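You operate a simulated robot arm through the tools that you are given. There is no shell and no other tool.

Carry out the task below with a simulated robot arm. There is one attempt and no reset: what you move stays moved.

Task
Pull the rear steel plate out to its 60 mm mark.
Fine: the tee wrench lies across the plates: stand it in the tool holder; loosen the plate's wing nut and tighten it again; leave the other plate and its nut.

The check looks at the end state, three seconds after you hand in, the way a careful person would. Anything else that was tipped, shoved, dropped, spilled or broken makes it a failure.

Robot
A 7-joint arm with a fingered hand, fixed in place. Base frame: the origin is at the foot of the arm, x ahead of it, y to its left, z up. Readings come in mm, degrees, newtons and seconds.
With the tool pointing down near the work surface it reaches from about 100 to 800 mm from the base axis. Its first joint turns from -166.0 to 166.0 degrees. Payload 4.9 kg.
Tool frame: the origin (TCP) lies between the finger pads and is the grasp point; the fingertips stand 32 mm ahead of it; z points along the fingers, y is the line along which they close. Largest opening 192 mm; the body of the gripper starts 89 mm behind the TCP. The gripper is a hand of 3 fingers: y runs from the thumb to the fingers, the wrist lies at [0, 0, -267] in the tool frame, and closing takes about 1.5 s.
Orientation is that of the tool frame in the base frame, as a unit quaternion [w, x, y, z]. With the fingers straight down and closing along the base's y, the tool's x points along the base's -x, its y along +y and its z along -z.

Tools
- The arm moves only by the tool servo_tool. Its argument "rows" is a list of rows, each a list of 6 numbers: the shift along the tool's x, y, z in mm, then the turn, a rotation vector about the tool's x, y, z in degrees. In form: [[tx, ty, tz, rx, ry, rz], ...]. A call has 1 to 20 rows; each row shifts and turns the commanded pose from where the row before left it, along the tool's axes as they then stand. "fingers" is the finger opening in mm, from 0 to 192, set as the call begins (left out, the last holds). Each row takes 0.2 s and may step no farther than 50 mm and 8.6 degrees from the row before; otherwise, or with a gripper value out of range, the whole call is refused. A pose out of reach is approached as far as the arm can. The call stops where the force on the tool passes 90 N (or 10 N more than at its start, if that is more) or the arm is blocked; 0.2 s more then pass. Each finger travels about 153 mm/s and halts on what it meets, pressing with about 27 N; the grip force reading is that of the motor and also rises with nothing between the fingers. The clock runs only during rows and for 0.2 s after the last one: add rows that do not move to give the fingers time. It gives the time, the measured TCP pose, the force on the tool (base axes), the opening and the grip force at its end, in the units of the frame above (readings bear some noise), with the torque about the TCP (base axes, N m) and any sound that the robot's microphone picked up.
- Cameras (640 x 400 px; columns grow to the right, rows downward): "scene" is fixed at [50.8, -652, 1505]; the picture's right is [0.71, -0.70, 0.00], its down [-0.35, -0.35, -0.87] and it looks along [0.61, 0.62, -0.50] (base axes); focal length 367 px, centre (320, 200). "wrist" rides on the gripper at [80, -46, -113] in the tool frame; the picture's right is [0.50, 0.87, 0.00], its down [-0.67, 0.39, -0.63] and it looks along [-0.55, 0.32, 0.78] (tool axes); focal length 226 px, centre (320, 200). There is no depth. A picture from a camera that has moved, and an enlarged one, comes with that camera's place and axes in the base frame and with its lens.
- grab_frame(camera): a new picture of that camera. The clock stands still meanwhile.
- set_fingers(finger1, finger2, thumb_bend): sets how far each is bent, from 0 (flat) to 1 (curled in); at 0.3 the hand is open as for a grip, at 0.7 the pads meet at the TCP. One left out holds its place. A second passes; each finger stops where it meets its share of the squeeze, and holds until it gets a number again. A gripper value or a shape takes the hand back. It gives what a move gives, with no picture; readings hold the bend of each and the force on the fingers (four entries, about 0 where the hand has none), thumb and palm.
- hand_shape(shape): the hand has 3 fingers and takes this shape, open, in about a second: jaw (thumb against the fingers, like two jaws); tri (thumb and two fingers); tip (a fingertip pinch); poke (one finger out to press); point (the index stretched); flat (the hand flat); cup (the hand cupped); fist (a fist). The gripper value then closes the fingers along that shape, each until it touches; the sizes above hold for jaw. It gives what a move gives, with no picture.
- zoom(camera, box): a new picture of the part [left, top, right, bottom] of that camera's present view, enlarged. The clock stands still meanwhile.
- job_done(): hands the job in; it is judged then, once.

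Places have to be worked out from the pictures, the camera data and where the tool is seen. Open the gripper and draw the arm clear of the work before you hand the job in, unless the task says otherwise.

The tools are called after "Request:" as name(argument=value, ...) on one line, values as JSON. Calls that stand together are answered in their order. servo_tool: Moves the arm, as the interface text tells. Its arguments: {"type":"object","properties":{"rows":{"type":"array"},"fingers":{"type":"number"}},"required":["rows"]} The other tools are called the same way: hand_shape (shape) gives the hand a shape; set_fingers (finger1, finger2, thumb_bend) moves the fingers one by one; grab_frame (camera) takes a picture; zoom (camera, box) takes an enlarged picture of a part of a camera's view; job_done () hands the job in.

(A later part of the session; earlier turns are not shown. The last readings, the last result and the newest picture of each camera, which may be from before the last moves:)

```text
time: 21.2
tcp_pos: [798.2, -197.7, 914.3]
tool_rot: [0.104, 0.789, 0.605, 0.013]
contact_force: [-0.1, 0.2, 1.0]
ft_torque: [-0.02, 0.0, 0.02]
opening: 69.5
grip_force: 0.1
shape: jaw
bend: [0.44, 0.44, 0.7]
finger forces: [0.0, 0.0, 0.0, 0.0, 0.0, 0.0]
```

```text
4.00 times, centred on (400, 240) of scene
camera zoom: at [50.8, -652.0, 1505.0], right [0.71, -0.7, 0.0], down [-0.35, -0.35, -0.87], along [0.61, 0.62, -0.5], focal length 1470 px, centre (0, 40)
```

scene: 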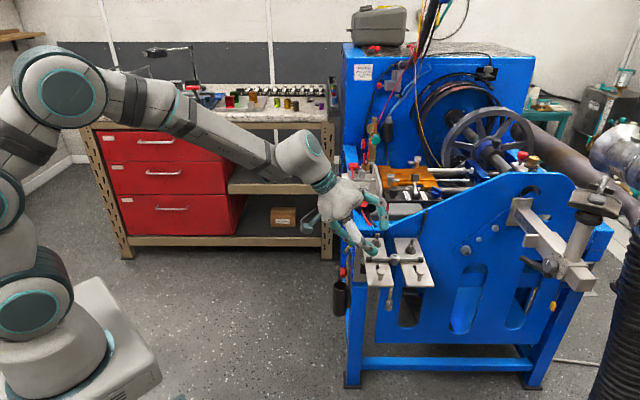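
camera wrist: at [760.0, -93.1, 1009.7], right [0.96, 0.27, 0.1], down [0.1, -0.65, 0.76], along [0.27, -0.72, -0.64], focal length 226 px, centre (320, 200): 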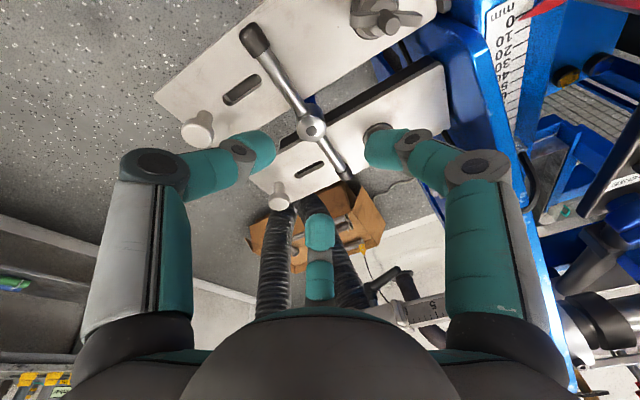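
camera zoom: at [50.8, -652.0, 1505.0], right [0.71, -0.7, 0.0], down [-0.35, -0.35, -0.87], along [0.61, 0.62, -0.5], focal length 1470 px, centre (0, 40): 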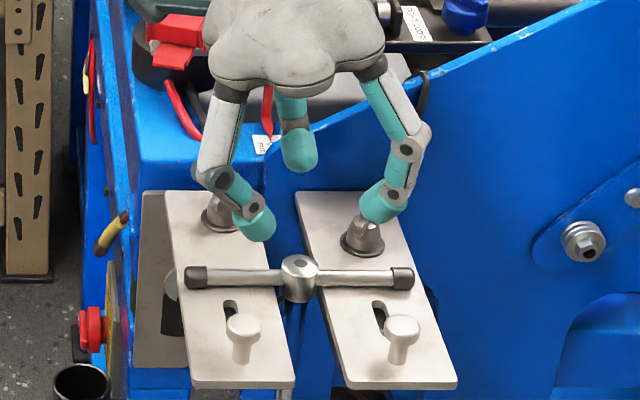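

From here I see a 12° tilt along the bar would leave the finger heights uneven. I'll turn the tool −120° and tilt it along the plates (+u) instead, so both bar-side fingers are level and one finger faces the hub from the nut side.

Request:
servo_tool(rows=[[0, 0, 0, 0, 0, -7.5], [0, 0, 0, 0, 0, -7.5], [0, 0, 0, 0, 0, -7.5], [0, 0, 0, 0, 0, -7.5], [0, 0, 0, 0, 0, -7.5], [0, 0, 0, 0, 0, -7.5], [0, 0, 0, 0, 0, -7.5], [0, 0, 0, 0, 0, -7.5], [0, 0, 0, 0, 0, -7.5], [0, 0, 0, 0, 0, -7.5], [0, 0, 0, 0, 0, -7.5], [0, 0, 0, 0, 0, -7.5], [0, 0, 0, 0, 0, -7.5], [0, 0, 0, 0, 0, -7.5], [0, 0, 0, 0, 0, -7.5], [0, 0, 0, 0, 0, -7.5], [0, 0, 0, -8.15, -2.53, 0], [0, 0, 0, -8.15, -2.53, 0], [0, 0, 0, 0, 0, 0]], fingers=70)

Request:
grab_frame(camera="wrist")

Request:
zoom(camera="scene", box=[350, 190, 450, 290])

```text
time: 25.2
tcp_pos: [798.8, -198.1, 913.7]
tool_rot: [0.088, -0.141, 0.984, 0.063]
contact_force: [-0.4, 0.5, 0.4]
ft_torque: [0.0, 0.0, 0.0]
opening: 69.9
grip_force: 0.1
shape: jaw
bend: [0.44, 0.44, 0.7]
finger forces: [0.1, 0.1, 0.0, 0.1, 0.0, 0.0]
```

```text
taken
camera wrist: at [719.7, -279.8, 1006.6], right [-0.72, 0.69, -0.01], down [0.42, 0.45, 0.78], along [0.55, 0.56, -0.62], focal length 226 px, centre (320, 200)
```

wrist: 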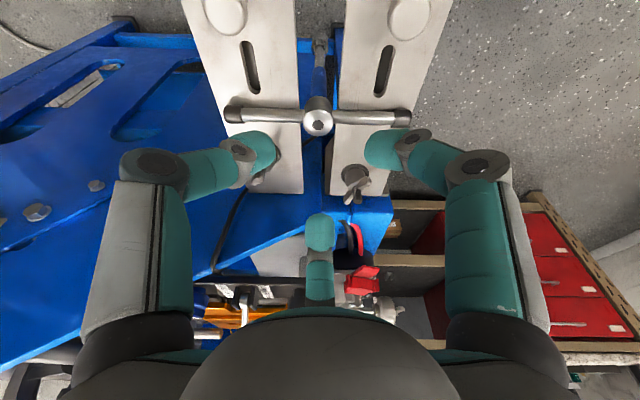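

```text
4.00 times, centred on (400, 240) of scene
camera zoom: at [50.8, -652.0, 1505.0], right [0.71, -0.7, 0.0], down [-0.35, -0.35, -0.87], along [0.61, 0.62, -0.5], focal length 1470 px, centre (0, 40)
```

zoom: 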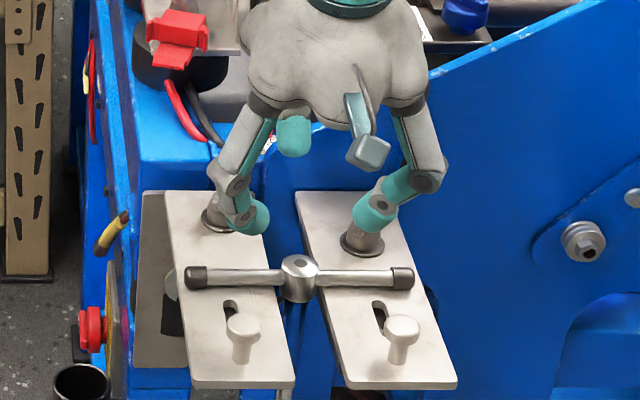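

Both bar-side fingers now straddle the bar on the knob side, with finger 2 toward the nuts. I shift 8 mm toward −y and descend most of the way to the hub.

Request:
servo_tool(rows=[[2.65, -2.49, 11.17, 0, 0, 0], [2.65, -2.49, 11.17, 0, 0, 0], [2.65, -2.49, 11.17, 0, 0, 0], [2.65, -2.49, 11.17, 0, 0, 0], [2.65, -2.49, 11.17, 0, 0, 0], [0, 0, 0, 0, 0, 0]])

Request:
grab_frame(camera="wrist")

Request:
zoom(camera="scene", box=[360, 210, 440, 290])

```text
time: 26.6
tcp_pos: [798.6, -205.5, 857.1]
tool_rot: [0.087, -0.141, 0.984, 0.063]
contact_force: [-0.3, -0.4, 0.2]
ft_torque: [0.01, -0.02, 0.01]
opening: 69.7
grip_force: 0.0
shape: jaw
bend: [0.44, 0.44, 0.7]
finger forces: [0.0, 0.0, 0.0, 0.0, 0.0, 0.0]
```

```text
taken
camera wrist: at [719.6, -286.9, 948.3], right [-0.72, 0.69, -0.01], down [0.42, 0.45, 0.78], along [0.55, 0.56, -0.62], focal length 226 px, centre (320, 200)
```

wrist: 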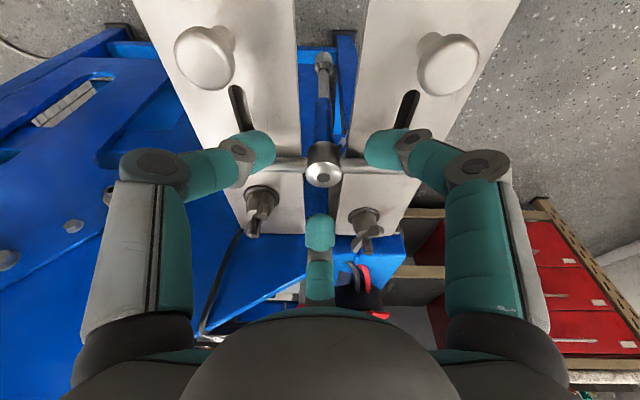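

```text
5.00 times, centred on (400, 250) of scene
camera zoom: at [50.8, -652.0, 1505.0], right [0.71, -0.7, 0.0], down [-0.35, -0.35, -0.87], along [0.61, 0.62, -0.5], focal length 1837 px, centre (-80, -50)
```

zoom: 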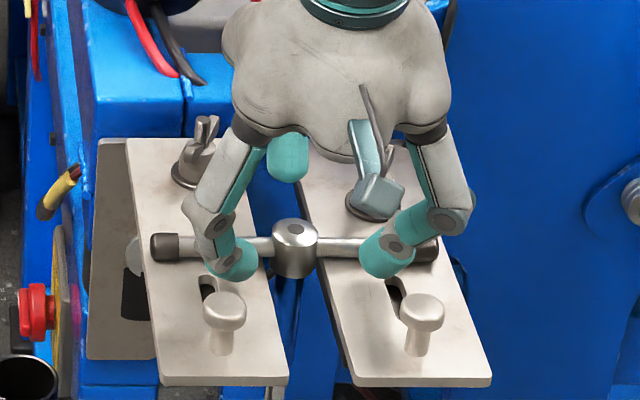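

All clear so far. I take the last 11 mm down in small steps and check contact.

Request:
servo_tool(rows=[[0.88, -0.83, 3.72, 0, 0, 0], [0.88, -0.83, 3.72, 0, 0, 0], [0.88, -0.83, 3.72, 0, 0, 0], [0, 0, 0, 0, 0, 0]])

Request:
zoom(camera="wrist", box=[220, 90, 420, 260])

Request:
zoom(camera="scene", box=[375, 230, 425, 280])

```text
time: 27.6
tcp_pos: [800.7, -206.5, 847.1]
tool_rot: [0.089, -0.141, 0.984, 0.063]
contact_force: [-1.8, -0.6, 13.2]
ft_torque: [-0.21, 0.22, -0.02]
opening: 70.8
grip_force: 0.1
shape: jaw
bend: [0.43, 0.44, 0.7]
finger forces: [7.2, 0.0, 0.1, 0.0, 5.9, 0.1]
```

```text
2.35 times, centred on (320, 175) of wrist
camera zoom: at [720.3, -288.5, 939.2], right [-0.72, 0.69, -0.01], down [0.42, 0.46, 0.78], along [0.55, 0.56, -0.62], focal length 532 px, centre (320, 259)
```

zoom: 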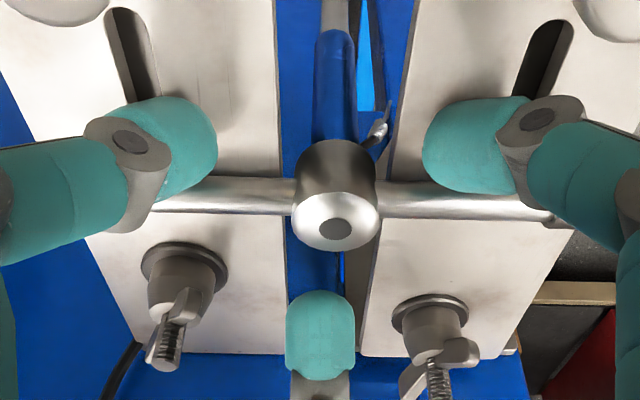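

```text
8.00 times, centred on (400, 255) of scene
camera zoom: at [50.8, -652.0, 1505.0], right [0.71, -0.7, 0.0], down [-0.35, -0.35, -0.87], along [0.61, 0.62, -0.5], focal length 2939 px, centre (-320, -240)
```

zoom: 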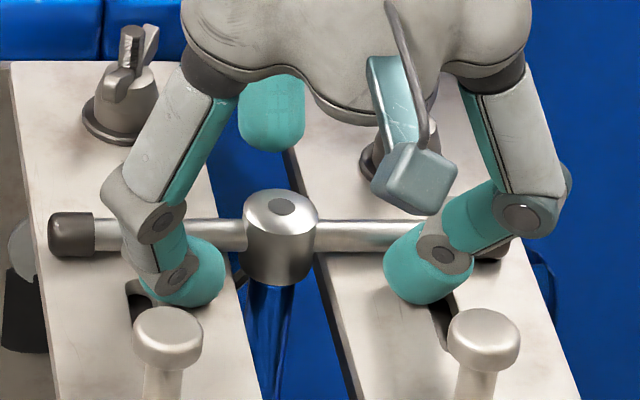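

Tips have just touched the plates (13 N). I lift 1.5 mm off, then close on the bar and hub.

Request:
servo_tool(rows=[[-0.35, 0.2, -1.9, 0, 0, 0], [0, 0, 0, 0, 0, 0]])

Request:
servo_tool(rows=[[0, 0, 0, 0, 0, 0], [0, 0, 0, 0, 0, 0], [0, 0, 0, 0, 0, 0], [0, 0, 0, 0, 0, 0], [0, 0, 0, 0, 0, 0], [0, 0, 0, 0, 0, 0]], fingers=10)

Request:
zoom(camera="wrist", box=[220, 90, 420, 260])

Request:
zoom(camera="scene", box=[375, 230, 425, 280])

```text
time: 28.2
tcp_pos: [799.1, -206.8, 847.4]
tool_rot: [0.089, -0.141, 0.984, 0.063]
contact_force: [2.8, -1.3, 9.8]
ft_torque: [-0.36, -0.12, 0.1]
opening: 70.8
grip_force: 0.1
shape: jaw
bend: [0.44, 0.44, 0.7]
finger forces: [2.6, 0.0, 0.1, 0.1, 8.3, 0.0]
```

```text
time: 29.6
tcp_pos: [798.8, -207.4, 845.0]
tool_rot: [0.088, -0.141, 0.984, 0.063]
contact_force: [-0.3, -0.6, -4.6]
ft_torque: [-0.03, 0.02, 0.0]
opening: 25.6
grip_force: 27.3
shape: jaw
bend: [0.76, 0.76, 0.68]
finger forces: [21.4, 24.2, 0.1, 0.0, 20.5, 0.1]
```

```text
2.35 times, centred on (320, 175) of wrist
camera zoom: at [719.7, -288.1, 938.1], right [-0.72, 0.69, -0.01], down [0.42, 0.45, 0.78], along [0.55, 0.56, -0.62], focal length 532 px, centre (320, 259)
```

zoom: 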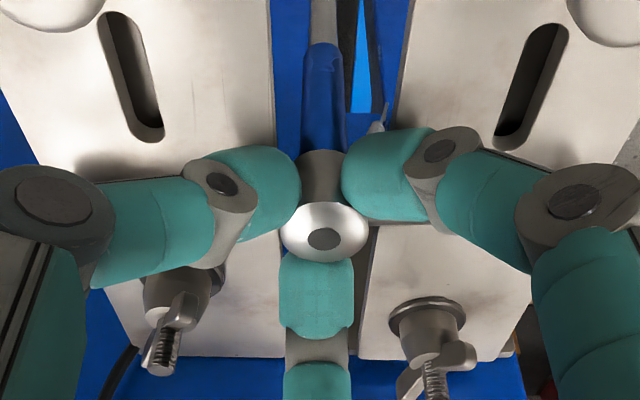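

```text
8.00 times, centred on (400, 255) of scene
camera zoom: at [50.8, -652.0, 1505.0], right [0.71, -0.7, 0.0], down [-0.35, -0.35, -0.87], along [0.61, 0.62, -0.5], focal length 2939 px, centre (-320, -240)
```

zoom: 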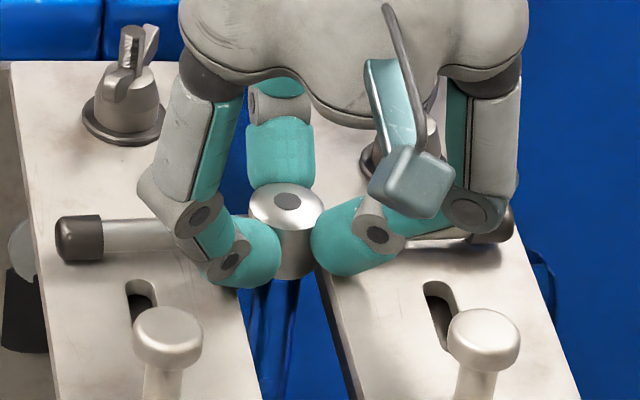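

All three fingers hold the hub at 20–24 N each. I lift 12 mm slowly and check that the wrench follows.

Request:
servo_tool(rows=[[-0.57, 0.3, -2.93, 0, 0, 0], [-0.57, 0.3, -2.93, 0, 0, 0], [-0.57, 0.3, -2.93, 0, 0, 0], [-0.57, 0.3, -2.93, 0, 0, 0], [0, 0, 0, 0, 0, 0]])

Request:
zoom(camera="scene", box=[350, 210, 450, 310])

```text
time: 30.8
tcp_pos: [797.9, -204.5, 858.4]
tool_rot: [0.089, -0.142, 0.984, 0.063]
contact_force: [0.2, -0.1, -4.3]
ft_torque: [-0.01, 0.06, 0.03]
opening: 26.2
grip_force: 27.2
shape: jaw
bend: [0.76, 0.76, 0.68]
finger forces: [21.4, 24.2, 0.1, 0.0, 20.5, 0.1]
```

```text
4.00 times, centred on (400, 260) of scene
camera zoom: at [50.8, -652.0, 1505.0], right [0.71, -0.7, 0.0], down [-0.35, -0.35, -0.87], along [0.61, 0.62, -0.5], focal length 1470 px, centre (0, -40)
```

zoom: 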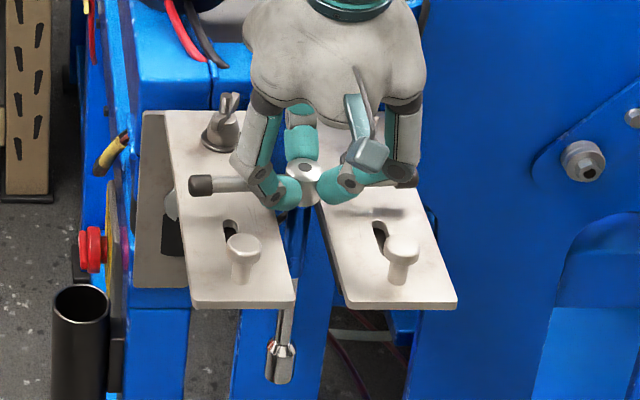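

The wrench hangs in the grip (4.3 N). I lift another 48 mm so the bar clears the knobs.

Request:
servo_tool(rows=[[-1.53, 0.79, -7.81, 0, 0, 0], [-1.53, 0.79, -7.81, 0, 0, 0], [-1.53, 0.79, -7.81, 0, 0, 0], [-1.53, 0.79, -7.81, 0, 0, 0], [-1.53, 0.79, -7.81, 0, 0, 0], [-1.53, 0.79, -7.81, 0, 0, 0], [0, 0, 0, 0, 0, 0]])

Request:
zoom(camera="scene", box=[350, 190, 450, 310])

Request:
grab_frame(camera="wrist")

```text
time: 32.4
tcp_pos: [799.5, -205.7, 906.1]
tool_rot: [0.087, -0.142, 0.984, 0.063]
contact_force: [0.1, -0.1, -5.5]
ft_torque: [-0.05, 0.02, -0.03]
opening: 25.6
grip_force: 27.5
shape: jaw
bend: [0.76, 0.76, 0.68]
finger forces: [21.3, 24.1, 0.0, 0.0, 20.7, 0.0]
```

```text
3.33 times, centred on (400, 250) of scene
camera zoom: at [50.8, -652.0, 1505.0], right [0.71, -0.7, 0.0], down [-0.35, -0.35, -0.87], along [0.61, 0.62, -0.5], focal length 1225 px, centre (53, 33)
```

zoom: 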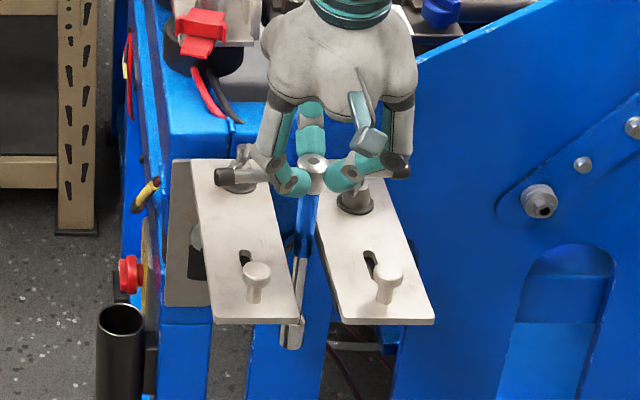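

```text
taken
camera wrist: at [719.6, -288.0, 998.2], right [-0.72, 0.69, -0.01], down [0.42, 0.45, 0.78], along [0.55, 0.56, -0.62], focal length 226 px, centre (320, 200)
```

wrist: 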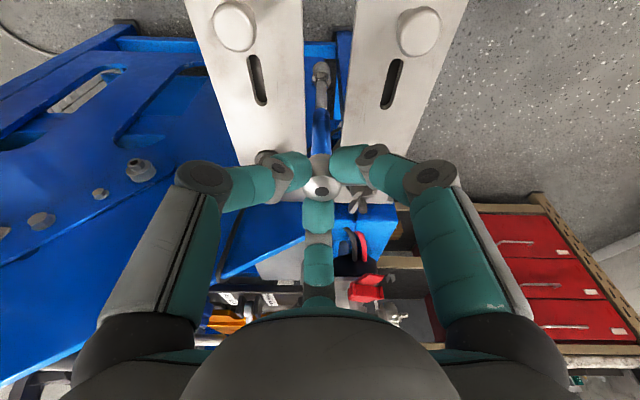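

Bar bottom is near z≈866, above knobs and studs. I now slide the wrench straight out along the gap between the plates (−u), 140 mm.

Request:
servo_tool(rows=[[12.1, -6.36, -3.01, 0, 0, 0], [12.1, -6.36, -3.01, 0, 0, 0], [12.1, -6.36, -3.01, 0, 0, 0], [12.1, -6.36, -3.01, 0, 0, 0], [12.1, -6.36, -3.01, 0, 0, 0], [12.1, -6.36, -3.01, 0, 0, 0], [12.1, -6.36, -3.01, 0, 0, 0], [12.1, -6.36, -3.01, 0, 0, 0], [12.1, -6.36, -3.01, 0, 0, 0], [12.1, -6.36, -3.01, 0, 0, 0], [0, 0, 0, 0, 0, 0]])

Request:
zoom(camera="scene", box=[320, 180, 460, 330])

Request:
grab_frame(camera="wrist")

```text
time: 34.8
tcp_pos: [698.4, -303.7, 906.8]
tool_rot: [0.088, -0.141, 0.984, 0.063]
contact_force: [0.0, 0.0, -4.1]
ft_torque: [-0.03, 0.0, 0.0]
opening: 25.7
grip_force: 26.8
shape: jaw
bend: [0.76, 0.76, 0.68]
finger forces: [21.2, 24.2, 0.0, 0.0, 20.9, 0.0]
```

```text
2.67 times, centred on (390, 255) of scene
camera zoom: at [50.8, -652.0, 1505.0], right [0.71, -0.7, 0.0], down [-0.35, -0.35, -0.87], along [0.61, 0.62, -0.5], focal length 980 px, centre (133, 53)
```

zoom: 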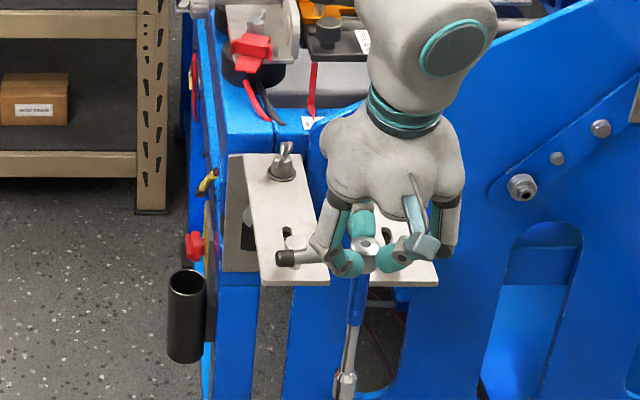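

```text
taken
camera wrist: at [618.9, -385.8, 998.0], right [-0.72, 0.69, -0.01], down [0.42, 0.45, 0.78], along [0.55, 0.56, -0.62], focal length 226 px, centre (320, 200)
```

wrist: 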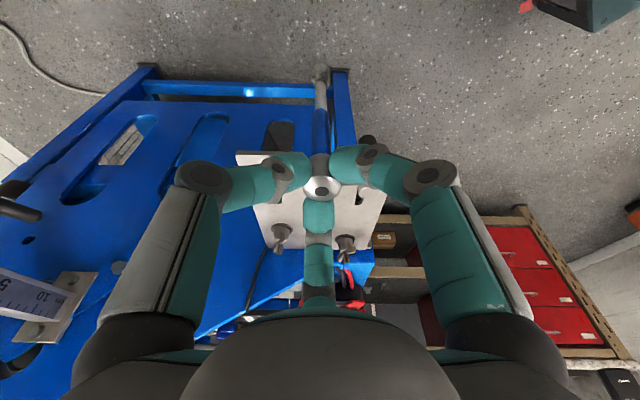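

The shaft is clear in front of the plates. Now I carry the wrench sideways (−v, away from the machine) by 230 mm.

Request:
servo_tool(rows=[[6, 10, 0, 0, 0, 0], [10.7, 20.3, 0, 0, 0, 0], [10.7, 20.3, 0, 0, 0, 0], [10.7, 20.3, 0, 0, 0, 0], [10.7, 20.3, 0, 0, 0, 0], [10.7, 20.3, 0, 0, 0, 0], [10.7, 20.3, 0, 0, 0, 0], [10.7, 20.3, 0, 0, 0, 0], [10.7, 20.3, 0, 0, 0, 0], [10.7, 20.3, 0, 0, 0, 0], [5, 10, 0, 0, 0, 0], [0, 0, 0, 0, 0, 0]])

Request:
servo_tool(rows=[[0, 0, 0, 1.562, -0.811, 7.98], [0, 0, 0, 1.562, -0.811, 7.98], [0, 0, 0, 1.562, -0.811, 7.98], [0, 0, 0, 1.562, -0.811, 7.98], [0, 0, 0, 1.562, -0.811, 7.98], [0, 0, 0, 1.562, -0.811, 7.98], [0, 0, 0, 1.562, -0.811, 7.98], [0, 0, 0, 1.562, -0.811, 7.98], [0, 0, 0, 1.562, -0.811, 7.98], [0, 0, 0, 1.562, -0.811, 7.98], [0, 0, 0, 1.562, -0.811, 7.98], [0, 0, 0, 0, 0, 0]])

Request:
grab_frame(camera="scene")

Request:
grab_frame(camera="wrist")

```text
time: 37.4
tcp_pos: [538.2, -139.6, 904.4]
tool_rot: [0.087, -0.141, 0.984, 0.063]
contact_force: [0.6, -0.2, -3.9]
ft_torque: [-0.06, 0.01, 0.0]
opening: 25.7
grip_force: 27.0
shape: jaw
bend: [0.76, 0.76, 0.68]
finger forces: [21.0, 24.2, 0.0, 0.0, 20.8, 0.0]
```

```text
time: 40.0
tcp_pos: [538.3, -139.2, 905.3]
tool_rot: [0.107, 0.596, 0.796, -0.018]
contact_force: [-0.1, -0.5, -4.3]
ft_torque: [0.03, 0.03, 0.01]
opening: 25.9
grip_force: 27.0
shape: jaw
bend: [0.76, 0.76, 0.68]
finger forces: [21.3, 24.2, 0.0, 0.0, 20.7, 0.0]
```

```text
taken
```

scene: 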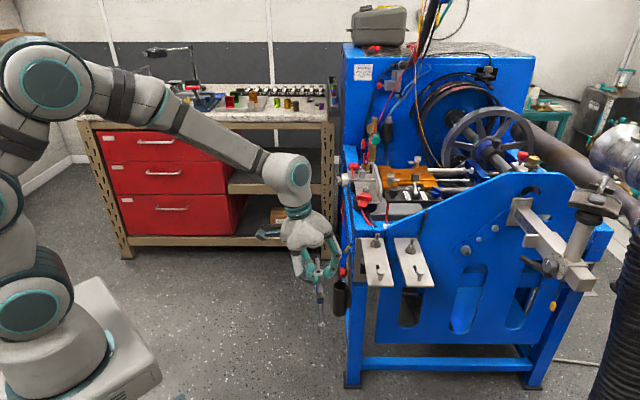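

```text
taken
camera wrist: at [456.5, -60.0, 997.6], right [0.69, 0.72, -0.01], down [0.46, -0.42, 0.78], along [0.56, -0.55, -0.62], focal length 226 px, centre (320, 200)
```

wrist: 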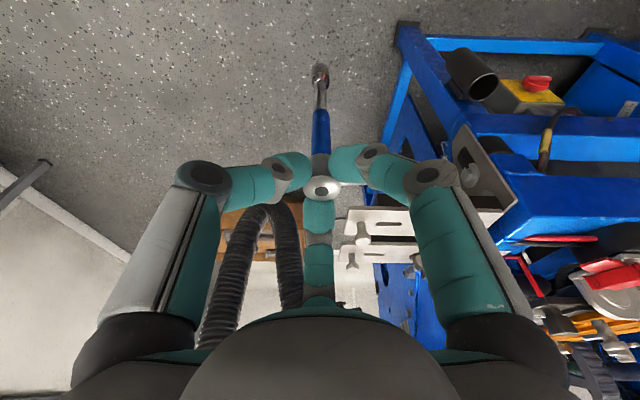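

Now I measure the holder mouth precisely from both cameras.

Request:
zoom(camera="wrist", box=[390, 20, 590, 180])

Request:
zoom(camera="scene", box=[315, 250, 375, 330])

Request:
zoom(camera="scene", box=[280, 220, 360, 340])

```text
2.50 times, centred on (490, 100) of wrist
camera zoom: at [456.5, -60.0, 997.6], right [0.69, 0.72, -0.01], down [0.46, -0.42, 0.78], along [0.56, -0.55, -0.62], focal length 565 px, centre (-105, 450)
```

zoom: 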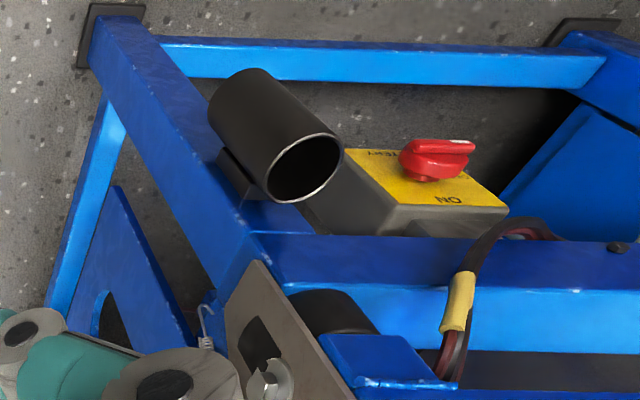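

```text
5.00 times, centred on (345, 290) of scene
camera zoom: at [50.8, -652.0, 1505.0], right [0.71, -0.7, 0.0], down [-0.35, -0.35, -0.87], along [0.61, 0.62, -0.5], focal length 1837 px, centre (195, -250)
```

zoom: 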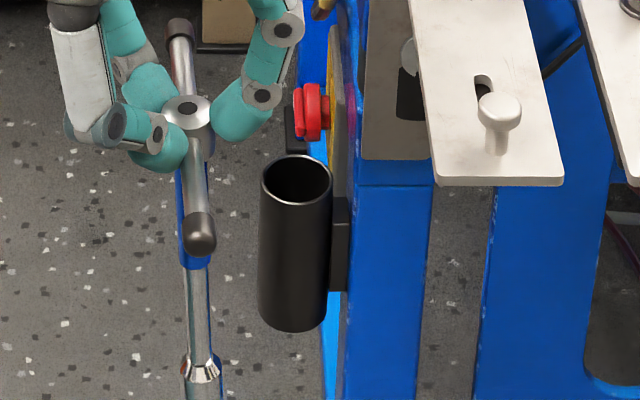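

```text
3.33 times, centred on (320, 280) of scene
camera zoom: at [50.8, -652.0, 1505.0], right [0.71, -0.7, 0.0], down [-0.35, -0.35, -0.87], along [0.61, 0.62, -0.5], focal length 1225 px, centre (320, -67)
```

zoom: 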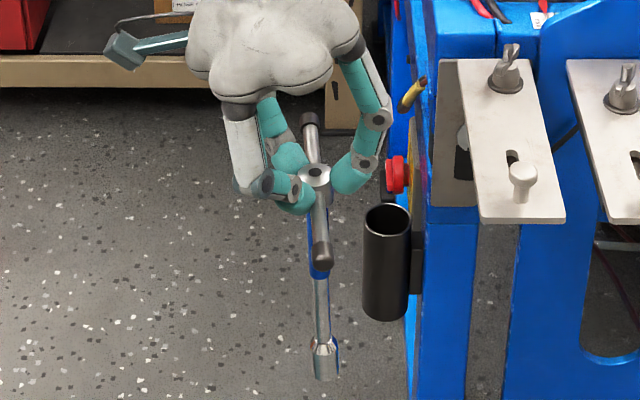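

Holder mouth comes out at about (822, 23, 551), tube ~53 mm across. I need to know how much room the hand has beside the machine there, so I zoom on the structure next to the holder.

Request:
zoom(camera="wrist", box=[430, 60, 640, 240])

Request:
zoom(camera="scene", box=[325, 190, 385, 290])

```text
2.22 times, centred on (535, 150) of wrist
camera zoom: at [456.5, -60.0, 997.6], right [0.69, 0.72, -0.01], down [0.46, -0.42, 0.78], along [0.56, -0.55, -0.62], focal length 502 px, centre (-158, 311)
```

zoom: 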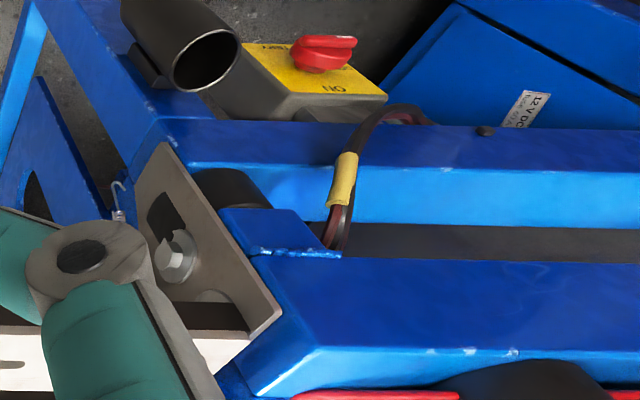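

```text
4.00 times, centred on (355, 240) of scene
camera zoom: at [50.8, -652.0, 1505.0], right [0.71, -0.7, 0.0], down [-0.35, -0.35, -0.87], along [0.61, 0.62, -0.5], focal length 1470 px, centre (180, 40)
```

zoom: 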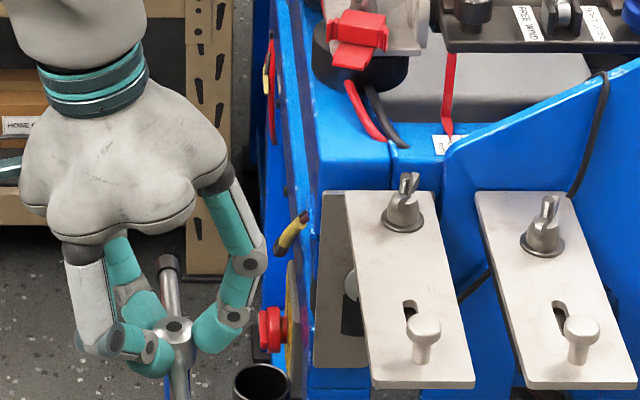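

The side structure leaves ~40 mm beside the tube, so I'll lean the wrench about 12° (hub away from the machine) for insertion. I tilt 10° more toward the machine-side bottom, then carry it along to a point above and outside the holder.

Request:
servo_tool(rows=[[0, 0, 0, -2.288, -4.446, 0], [0, 0, 0, -2.288, -4.446, 0], [7, 11, -0.5, 0, 0, 0], [14.56, 22.27, -1.14, 0, 0, 0], [14.56, 22.27, -1.14, 0, 0, 0], [14.56, 22.27, -1.14, 0, 0, 0], [14.56, 22.27, -1.14, 0, 0, 0], [14.56, 22.27, -1.14, 0, 0, 0], [14.56, 22.27, -1.14, 0, 0, 0], [14.56, 22.27, -1.14, 0, 0, 0], [14.56, 22.27, -1.14, 0, 0, 0], [14.56, 22.27, -1.14, 0, 0, 0], [14.56, 22.27, -1.14, 0, 0, 0], [14.56, 22.27, -1.14, 0, 0, 0], [7.5, 11.2, -0.6, 0, 0, 0], [0, 0, 0, 0, 0, 0]])

Request:
grab_frame(camera="wrist")

Request:
grab_frame(camera="scene")

```text
time: 43.4
tcp_pos: [743.2, 105.7, 905.3]
tool_rot: [0.191, 0.587, 0.786, -0.032]
contact_force: [-0.1, -0.2, -4.2]
ft_torque: [0.09, 0.06, 0.01]
opening: 25.5
grip_force: 27.0
shape: jaw
bend: [0.76, 0.76, 0.68]
finger forces: [21.3, 24.1, 0.0, 0.1, 20.7, 0.0]
```

```text
taken
camera wrist: at [652.0, 196.2, 976.2], right [0.69, 0.72, -0.02], down [0.35, -0.32, 0.88], along [0.63, -0.61, -0.48], focal length 226 px, centre (320, 200)
```

wrist: 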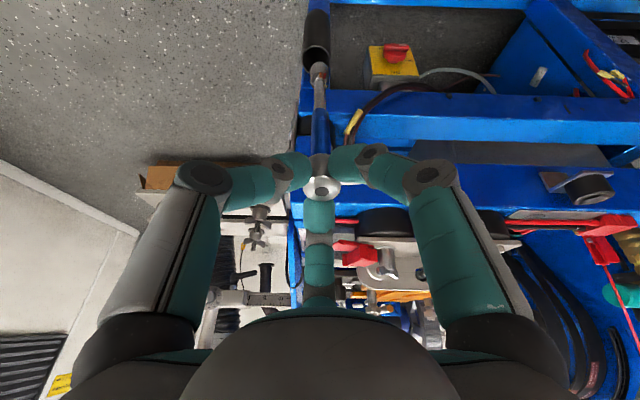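

```text
taken
```

scene: 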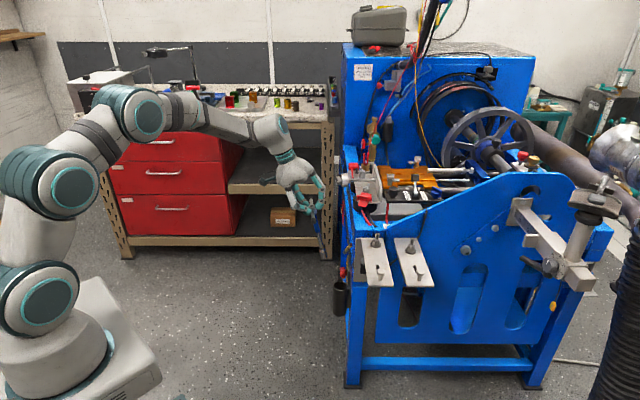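

Nearly over the holder. I zoom both cameras to measure the socket end relative to the tube mouth.

Request:
zoom(camera="wrist", box=[270, 10, 370, 110])

Request:
zoom(camera="scene", box=[290, 190, 370, 330])

```text
4.00 times, centred on (320, 60) of wrist
camera zoom: at [652.0, 196.2, 976.2], right [0.69, 0.72, -0.02], down [0.35, -0.32, 0.88], along [0.63, -0.61, -0.48], focal length 904 px, centre (320, 760)
```

zoom: 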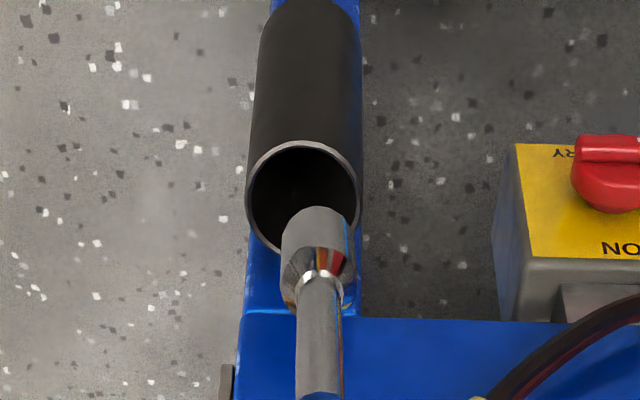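

```text
2.86 times, centred on (330, 260) of scene
camera zoom: at [50.8, -652.0, 1505.0], right [0.71, -0.7, 0.0], down [-0.35, -0.35, -0.87], along [0.61, 0.62, -0.5], focal length 1050 px, centre (291, 29)
```

zoom: 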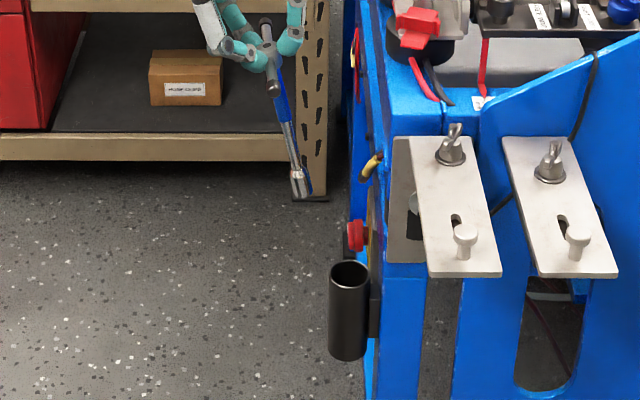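

In the wrist view the mouth is ~7 mm to the −u side of the socket and ~61 mm toward the machine, ~122 mm lower. I move over so the socket is just above the mouth, 9 mm off-centre to the outer side.

Request:
servo_tool(rows=[[-1.29, 0, 16.7, 0, 0, 0], [-1.29, 0, 16.7, 0, 0, 0], [-1.29, 0, 16.7, 0, 0, 0], [-1.29, 0, 16.7, 0, 0, 0], [-1.29, 0, 16.7, 0, 0, 0], [-1.29, 0, 16.7, 0, 0, 0], [-1.29, 0, 16.7, 0, 0, 0], [0, 0, 0, 0, 0, 0]])

Request:
zoom(camera="wrist", box=[270, 10, 370, 110])

Request:
zoom(camera="scene", box=[305, 220, 375, 320])

```text
time: 45.2
tcp_pos: [776.6, 64.9, 800.0]
tool_rot: [0.191, 0.588, 0.786, -0.032]
contact_force: [-0.9, 0.4, -4.2]
ft_torque: [0.07, 0.06, -0.04]
opening: 25.5
grip_force: 27.0
shape: jaw
bend: [0.76, 0.76, 0.68]
finger forces: [21.3, 24.1, 0.0, 0.0, 20.9, 0.0]
```

```text
4.00 times, centred on (320, 60) of wrist
camera zoom: at [684.8, 155.3, 871.4], right [0.69, 0.72, -0.02], down [0.35, -0.32, 0.88], along [0.63, -0.61, -0.48], focal length 904 px, centre (320, 760)
```

zoom: 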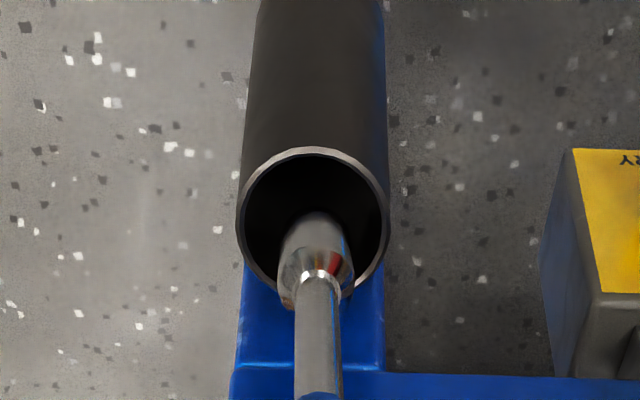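

```text
4.00 times, centred on (340, 270) of scene
camera zoom: at [50.8, -652.0, 1505.0], right [0.71, -0.7, 0.0], down [-0.35, -0.35, -0.87], along [0.61, 0.62, -0.5], focal length 1470 px, centre (240, -80)
```

zoom: 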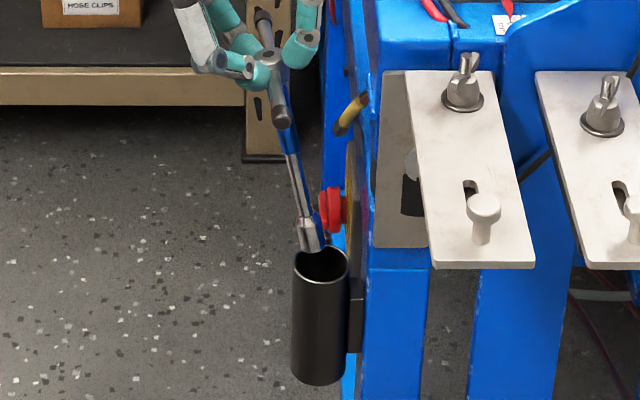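

The socket end sits ~16 mm above the rim, within the mouth (about 7 mm toward the outer side). I insert along the wrench axis in gentle steps, 40 mm first.

Request:
servo_tool(rows=[[1.26, -0.64, 7.88, 0, 0, 0], [1.26, -0.64, 7.88, 0, 0, 0], [1.26, -0.64, 7.88, 0, 0, 0], [1.26, -0.64, 7.88, 0, 0, 0], [1.26, -0.64, 7.88, 0, 0, 0], [0, 0, 0, 0, 0, 0]])

Request:
zoom(camera="wrist", box=[270, 10, 370, 110])

Request:
zoom(camera="scene", box=[305, 220, 375, 320])

```text
time: 46.6
tcp_pos: [781.6, 59.6, 762.3]
tool_rot: [0.191, 0.587, 0.786, -0.033]
contact_force: [-0.7, -0.5, -3.5]
ft_torque: [0.06, 0.1, 0.01]
opening: 26.1
grip_force: 27.2
shape: jaw
bend: [0.76, 0.76, 0.68]
finger forces: [21.4, 24.3, 0.0, 0.1, 20.7, 0.0]
```

```text
4.00 times, centred on (320, 60) of wrist
camera zoom: at [691.1, 149.5, 831.7], right [0.69, 0.72, -0.02], down [0.35, -0.32, 0.88], along [0.63, -0.61, -0.48], focal length 904 px, centre (320, 760)
```

zoom: 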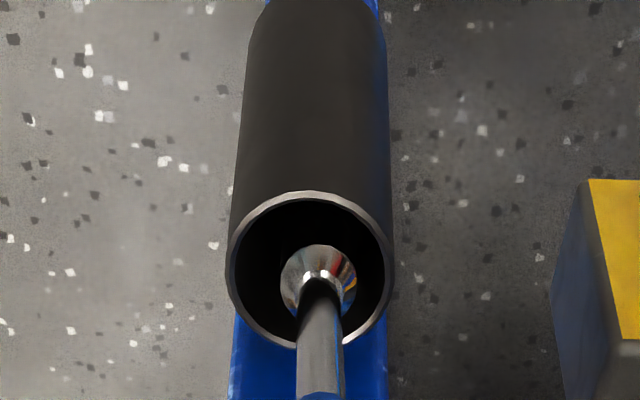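

```text
4.00 times, centred on (340, 270) of scene
camera zoom: at [50.8, -652.0, 1505.0], right [0.71, -0.7, 0.0], down [-0.35, -0.35, -0.87], along [0.61, 0.62, -0.5], focal length 1470 px, centre (240, -80)
```

zoom: 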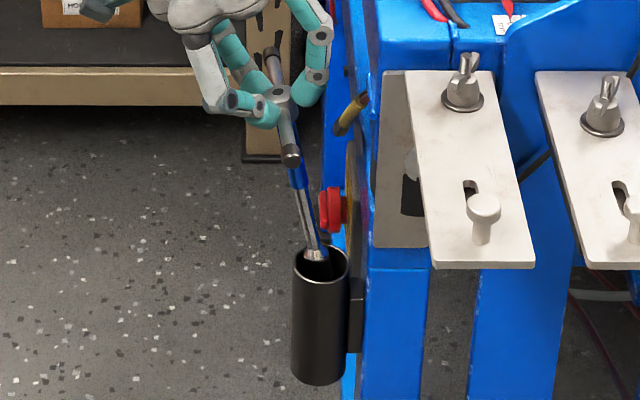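

The socket is inside the tube and touching nothing. I continue another 40 mm.

Request:
servo_tool(rows=[[1.26, -0.64, 7.88, 0, 0, 0], [1.26, -0.64, 7.88, 0, 0, 0], [1.26, -0.64, 7.88, 0, 0, 0], [1.26, -0.64, 7.88, 0, 0, 0], [1.26, -0.64, 7.88, 0, 0, 0], [0, 0, 0, 0, 0, 0]])

Request:
grab_frame(camera="wrist")

Request:
zoom(camera="scene", box=[305, 200, 375, 320])

```text
time: 48.0
tcp_pos: [787.8, 53.4, 722.4]
tool_rot: [0.192, 0.587, 0.786, -0.032]
contact_force: [-0.3, -0.5, -4.1]
ft_torque: [0.06, 0.06, 0.02]
opening: 25.5
grip_force: 26.6
shape: jaw
bend: [0.76, 0.76, 0.68]
finger forces: [21.4, 24.2, 0.0, 0.0, 20.7, 0.0]
```

```text
taken
camera wrist: at [697.0, 143.6, 792.9], right [0.69, 0.72, -0.02], down [0.35, -0.32, 0.88], along [0.63, -0.61, -0.48], focal length 226 px, centre (320, 200)
```

wrist: 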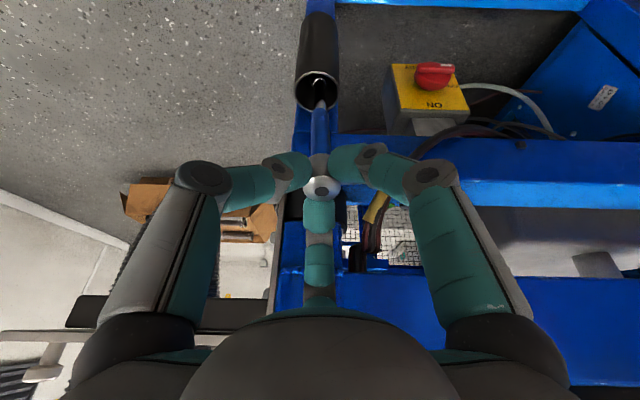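

```text
3.33 times, centred on (340, 260) of scene
camera zoom: at [50.8, -652.0, 1505.0], right [0.71, -0.7, 0.0], down [-0.35, -0.35, -0.87], along [0.61, 0.62, -0.5], focal length 1225 px, centre (253, 0)
```

zoom: 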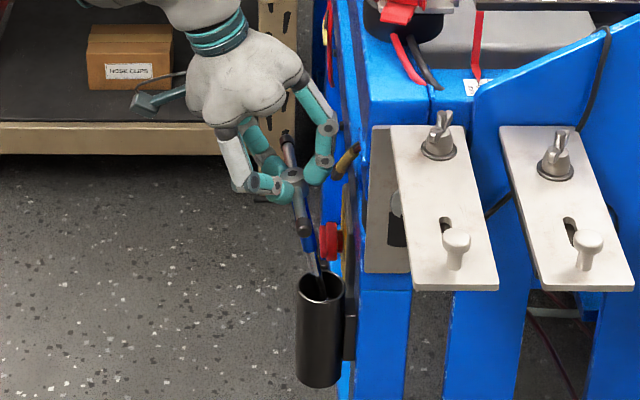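

64 mm deep, free. I go on in 4 mm steps for 24 mm and watch for the bottom.

Request:
servo_tool(rows=[[0.63, -0.32, 3.94, 0, 0, 0], [0.63, -0.32, 3.94, 0, 0, 0], [0.63, -0.32, 3.94, 0, 0, 0], [0.63, -0.32, 3.94, 0, 0, 0], [0.63, -0.32, 3.94, 0, 0, 0], [0.63, -0.32, 3.94, 0, 0, 0], [0, 0, 0, 0, 0, 0]])

Request:
zoom(camera="wrist", box=[240, 30, 480, 280])

Request:
zoom(camera="scene", box=[305, 200, 375, 320])

```text
time: 49.6
tcp_pos: [791.4, 49.1, 699.5]
tool_rot: [0.192, 0.587, 0.786, -0.032]
contact_force: [-0.4, -0.4, -4.4]
ft_torque: [0.13, 0.12, -0.02]
opening: 25.5
grip_force: 27.1
shape: jaw
bend: [0.76, 0.76, 0.68]
finger forces: [21.8, 23.8, 0.1, 0.0, 20.8, 0.0]
```

```text
1.60 times, centred on (360, 155) of wrist
camera zoom: at [700.5, 139.8, 769.7], right [0.69, 0.72, -0.02], down [0.36, -0.32, 0.88], along [0.63, -0.61, -0.48], focal length 362 px, centre (256, 272)
```

zoom: 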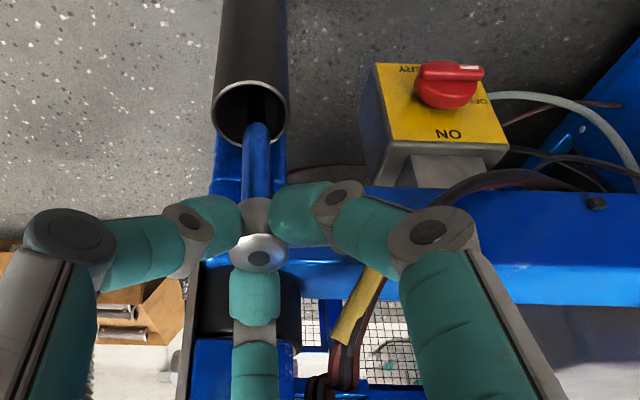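

```text
3.33 times, centred on (340, 260) of scene
camera zoom: at [50.8, -652.0, 1505.0], right [0.71, -0.7, 0.0], down [-0.35, -0.35, -0.87], along [0.61, 0.62, -0.5], focal length 1225 px, centre (253, 0)
```

zoom: 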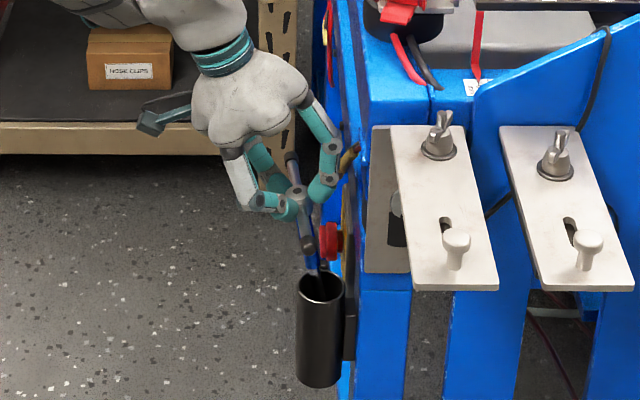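

Still hanging free at ~87 mm depth, with ~20 mm clearance to the machine. I continue with 2.5 mm steps.

Request:
servo_tool(rows=[[0.4, -0.2, 2.46, 0, 0, 0], [0.4, -0.2, 2.46, 0, 0, 0], [0.4, -0.2, 2.46, 0, 0, 0], [0.4, -0.2, 2.46, 0, 0, 0], [0, 0, 0, 0, 0, 0]])

```text
time: 50.8
tcp_pos: [793.5, 48.1, 688.3]
tool_rot: [0.191, 0.588, 0.786, -0.032]
contact_force: [-0.5, 0.6, -5.0]
ft_torque: [0.16, 0.13, 0.01]
opening: 25.8
grip_force: 26.6
shape: jaw
bend: [0.76, 0.76, 0.68]
finger forces: [22.1, 23.8, 0.0, 0.1, 20.7, 0.0]
```

No bottom yet; 10 mm more in small steps.

Request:
servo_tool(rows=[[0.4, -0.2, 2.46, 0, 0, 0], [0.4, -0.2, 2.46, 0, 0, 0], [0.4, -0.2, 2.46, 0, 0, 0], [0.4, -0.2, 2.46, 0, 0, 0], [0, 0, 0, 0, 0, 0]])

Request:
zoom(camera="scene", box=[305, 200, 375, 320])

Request:
zoom(camera="wrist", box=[240, 30, 480, 280])

```text
time: 52.0
tcp_pos: [795.4, 48.0, 679.3]
tool_rot: [0.192, 0.587, 0.786, -0.031]
contact_force: [-0.3, 0.0, -4.7]
ft_torque: [0.17, 0.22, 0.01]
opening: 25.3
grip_force: 26.9
shape: jaw
bend: [0.76, 0.75, 0.68]
finger forces: [22.4, 23.6, 0.0, 0.0, 20.8, 0.0]
```

```text
3.33 times, centred on (340, 260) of scene
camera zoom: at [50.8, -652.0, 1505.0], right [0.71, -0.7, 0.0], down [-0.35, -0.35, -0.87], along [0.61, 0.62, -0.5], focal length 1225 px, centre (253, 0)
```

zoom: 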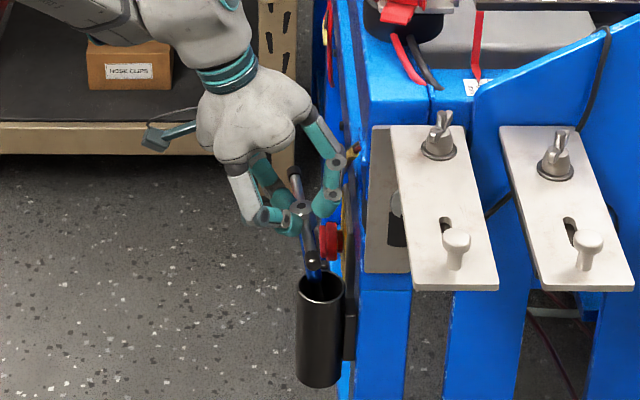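

```text
1.60 times, centred on (360, 155) of wrist
camera zoom: at [703.7, 136.6, 749.8], right [0.69, 0.72, -0.02], down [0.36, -0.32, 0.88], along [0.63, -0.61, -0.48], focal length 362 px, centre (256, 272)
```

zoom: 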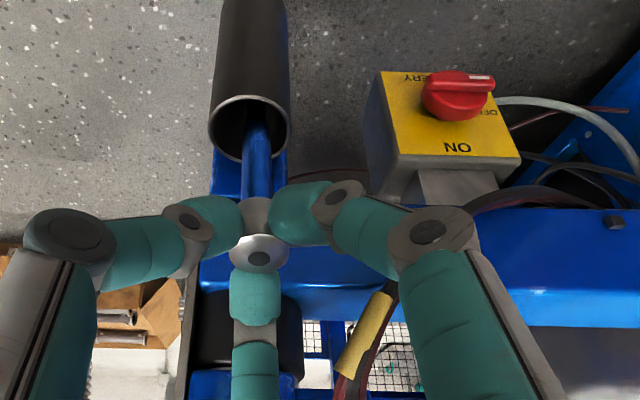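

The lower end now brushes the tube's inner wall lightly (~1 N). I change to straight-down steps for the rest.

Request:
servo_tool(rows=[[0.68, -0.35, 1.85, 0, 0, 0], [0.68, -0.35, 1.85, 0, 0, 0], [0.68, -0.35, 1.85, 0, 0, 0], [0, 0, 0, 0, 0, 0]])

Request:
servo_tool(rows=[[0.68, -0.35, 1.85, 0, 0, 0], [0.68, -0.35, 1.85, 0, 0, 0], [0, 0, 0, 0, 0, 0]])

```text
time: 53.0
tcp_pos: [795.6, 47.6, 674.7]
tool_rot: [0.192, 0.588, 0.785, -0.032]
contact_force: [-0.5, 0.0, -4.1]
ft_torque: [0.16, 0.16, -0.05]
opening: 25.6
grip_force: 26.8
shape: jaw
bend: [0.76, 0.75, 0.68]
finger forces: [22.4, 23.7, 0.1, 0.0, 20.7, 0.0]
```

```text
time: 53.8
tcp_pos: [796.2, 46.6, 667.9]
tool_rot: [0.192, 0.587, 0.786, -0.031]
contact_force: [0.1, 0.8, -4.2]
ft_torque: [0.17, 0.14, 0.0]
opening: 25.3
grip_force: 26.8
shape: jaw
bend: [0.76, 0.75, 0.68]
finger forces: [22.3, 23.6, 0.1, 0.0, 20.8, 0.0]
```

Still no bottom. Two more short steps, checking each.

Request:
servo_tool(rows=[[0.68, -0.35, 1.85, 0, 0, 0], [0.68, -0.35, 1.85, 0, 0, 0], [0, 0, 0, 0, 0, 0]])

Request:
servo_tool(rows=[[0.68, -0.35, 1.85, 0, 0, 0], [0.68, -0.35, 1.85, 0, 0, 0], [0, 0, 0, 0, 0, 0]])

Request:
grab_frame(camera="wrist")

Request:
zoom(camera="scene", box=[305, 210, 375, 320])

```text
time: 54.6
tcp_pos: [796.2, 46.4, 663.6]
tool_rot: [0.191, 0.588, 0.786, -0.032]
contact_force: [-0.9, 0.3, -4.6]
ft_torque: [0.17, 0.2, -0.02]
opening: 25.5
grip_force: 27.1
shape: jaw
bend: [0.76, 0.75, 0.68]
finger forces: [22.2, 23.6, 0.0, 0.1, 20.7, 0.0]
```

```text
time: 55.4
tcp_pos: [797.1, 46.5, 660.3]
tool_rot: [0.191, 0.587, 0.786, -0.032]
contact_force: [-0.9, 0.2, -3.9]
ft_torque: [0.18, 0.14, 0.01]
opening: 25.5
grip_force: 27.4
shape: jaw
bend: [0.76, 0.75, 0.68]
finger forces: [22.3, 23.6, 0.0, 0.0, 20.7, 0.0]
```

```text
taken
camera wrist: at [704.1, 137.0, 731.3], right [0.69, 0.72, -0.02], down [0.35, -0.32, 0.88], along [0.63, -0.61, -0.48], focal length 226 px, centre (320, 200)
```

wrist: 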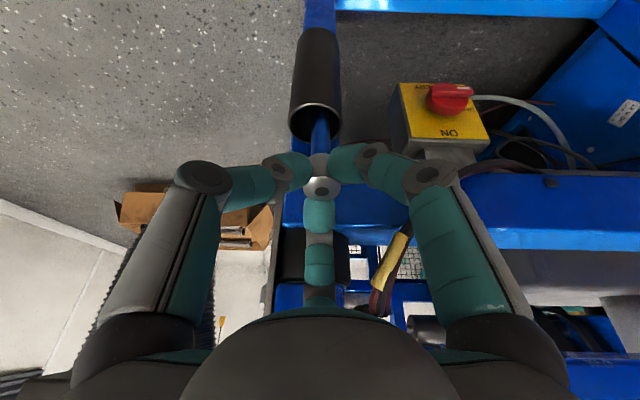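

```text
3.64 times, centred on (340, 265) of scene
camera zoom: at [50.8, -652.0, 1505.0], right [0.71, -0.7, 0.0], down [-0.35, -0.35, -0.87], along [0.61, 0.62, -0.5], focal length 1336 px, centre (247, -36)
```

zoom: 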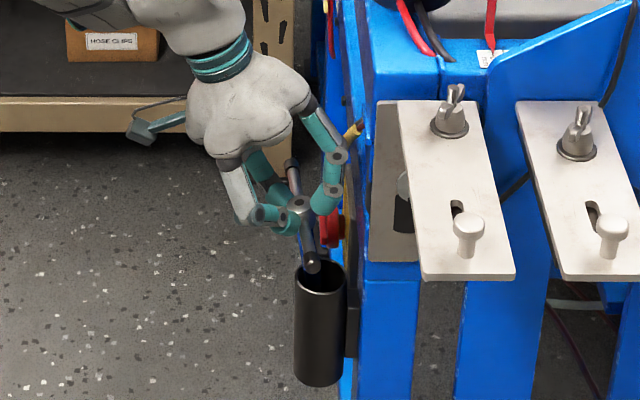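

Continuing down in 2 mm steps until the bottom is felt.

Request:
servo_tool(rows=[[0.68, -0.35, 1.85, 0, 0, 0], [0.68, -0.35, 1.85, 0, 0, 0], [0, 0, 0, 0, 0, 0]])

Request:
servo_tool(rows=[[0.68, -0.35, 1.85, 0, 0, 0], [0.68, -0.35, 1.85, 0, 0, 0], [0, 0, 0, 0, 0, 0]])

```text
time: 56.2
tcp_pos: [796.5, 47.9, 656.0]
tool_rot: [0.192, 0.588, 0.785, -0.032]
contact_force: [-0.7, 0.5, -4.1]
ft_torque: [0.14, 0.13, 0.0]
opening: 25.6
grip_force: 26.8
shape: jaw
bend: [0.76, 0.75, 0.68]
finger forces: [22.3, 23.6, 0.1, 0.0, 20.6, 0.0]
```

```text
time: 57.0
tcp_pos: [796.5, 47.8, 655.2]
tool_rot: [0.193, 0.587, 0.785, -0.03]
contact_force: [-1.4, 1.2, 10.4]
ft_torque: [0.05, 0.07, 0.01]
opening: 26.0
grip_force: 27.3
shape: jaw
bend: [0.76, 0.76, 0.67]
finger forces: [25.0, 25.9, 0.0, 0.1, 23.2, 0.0]
```

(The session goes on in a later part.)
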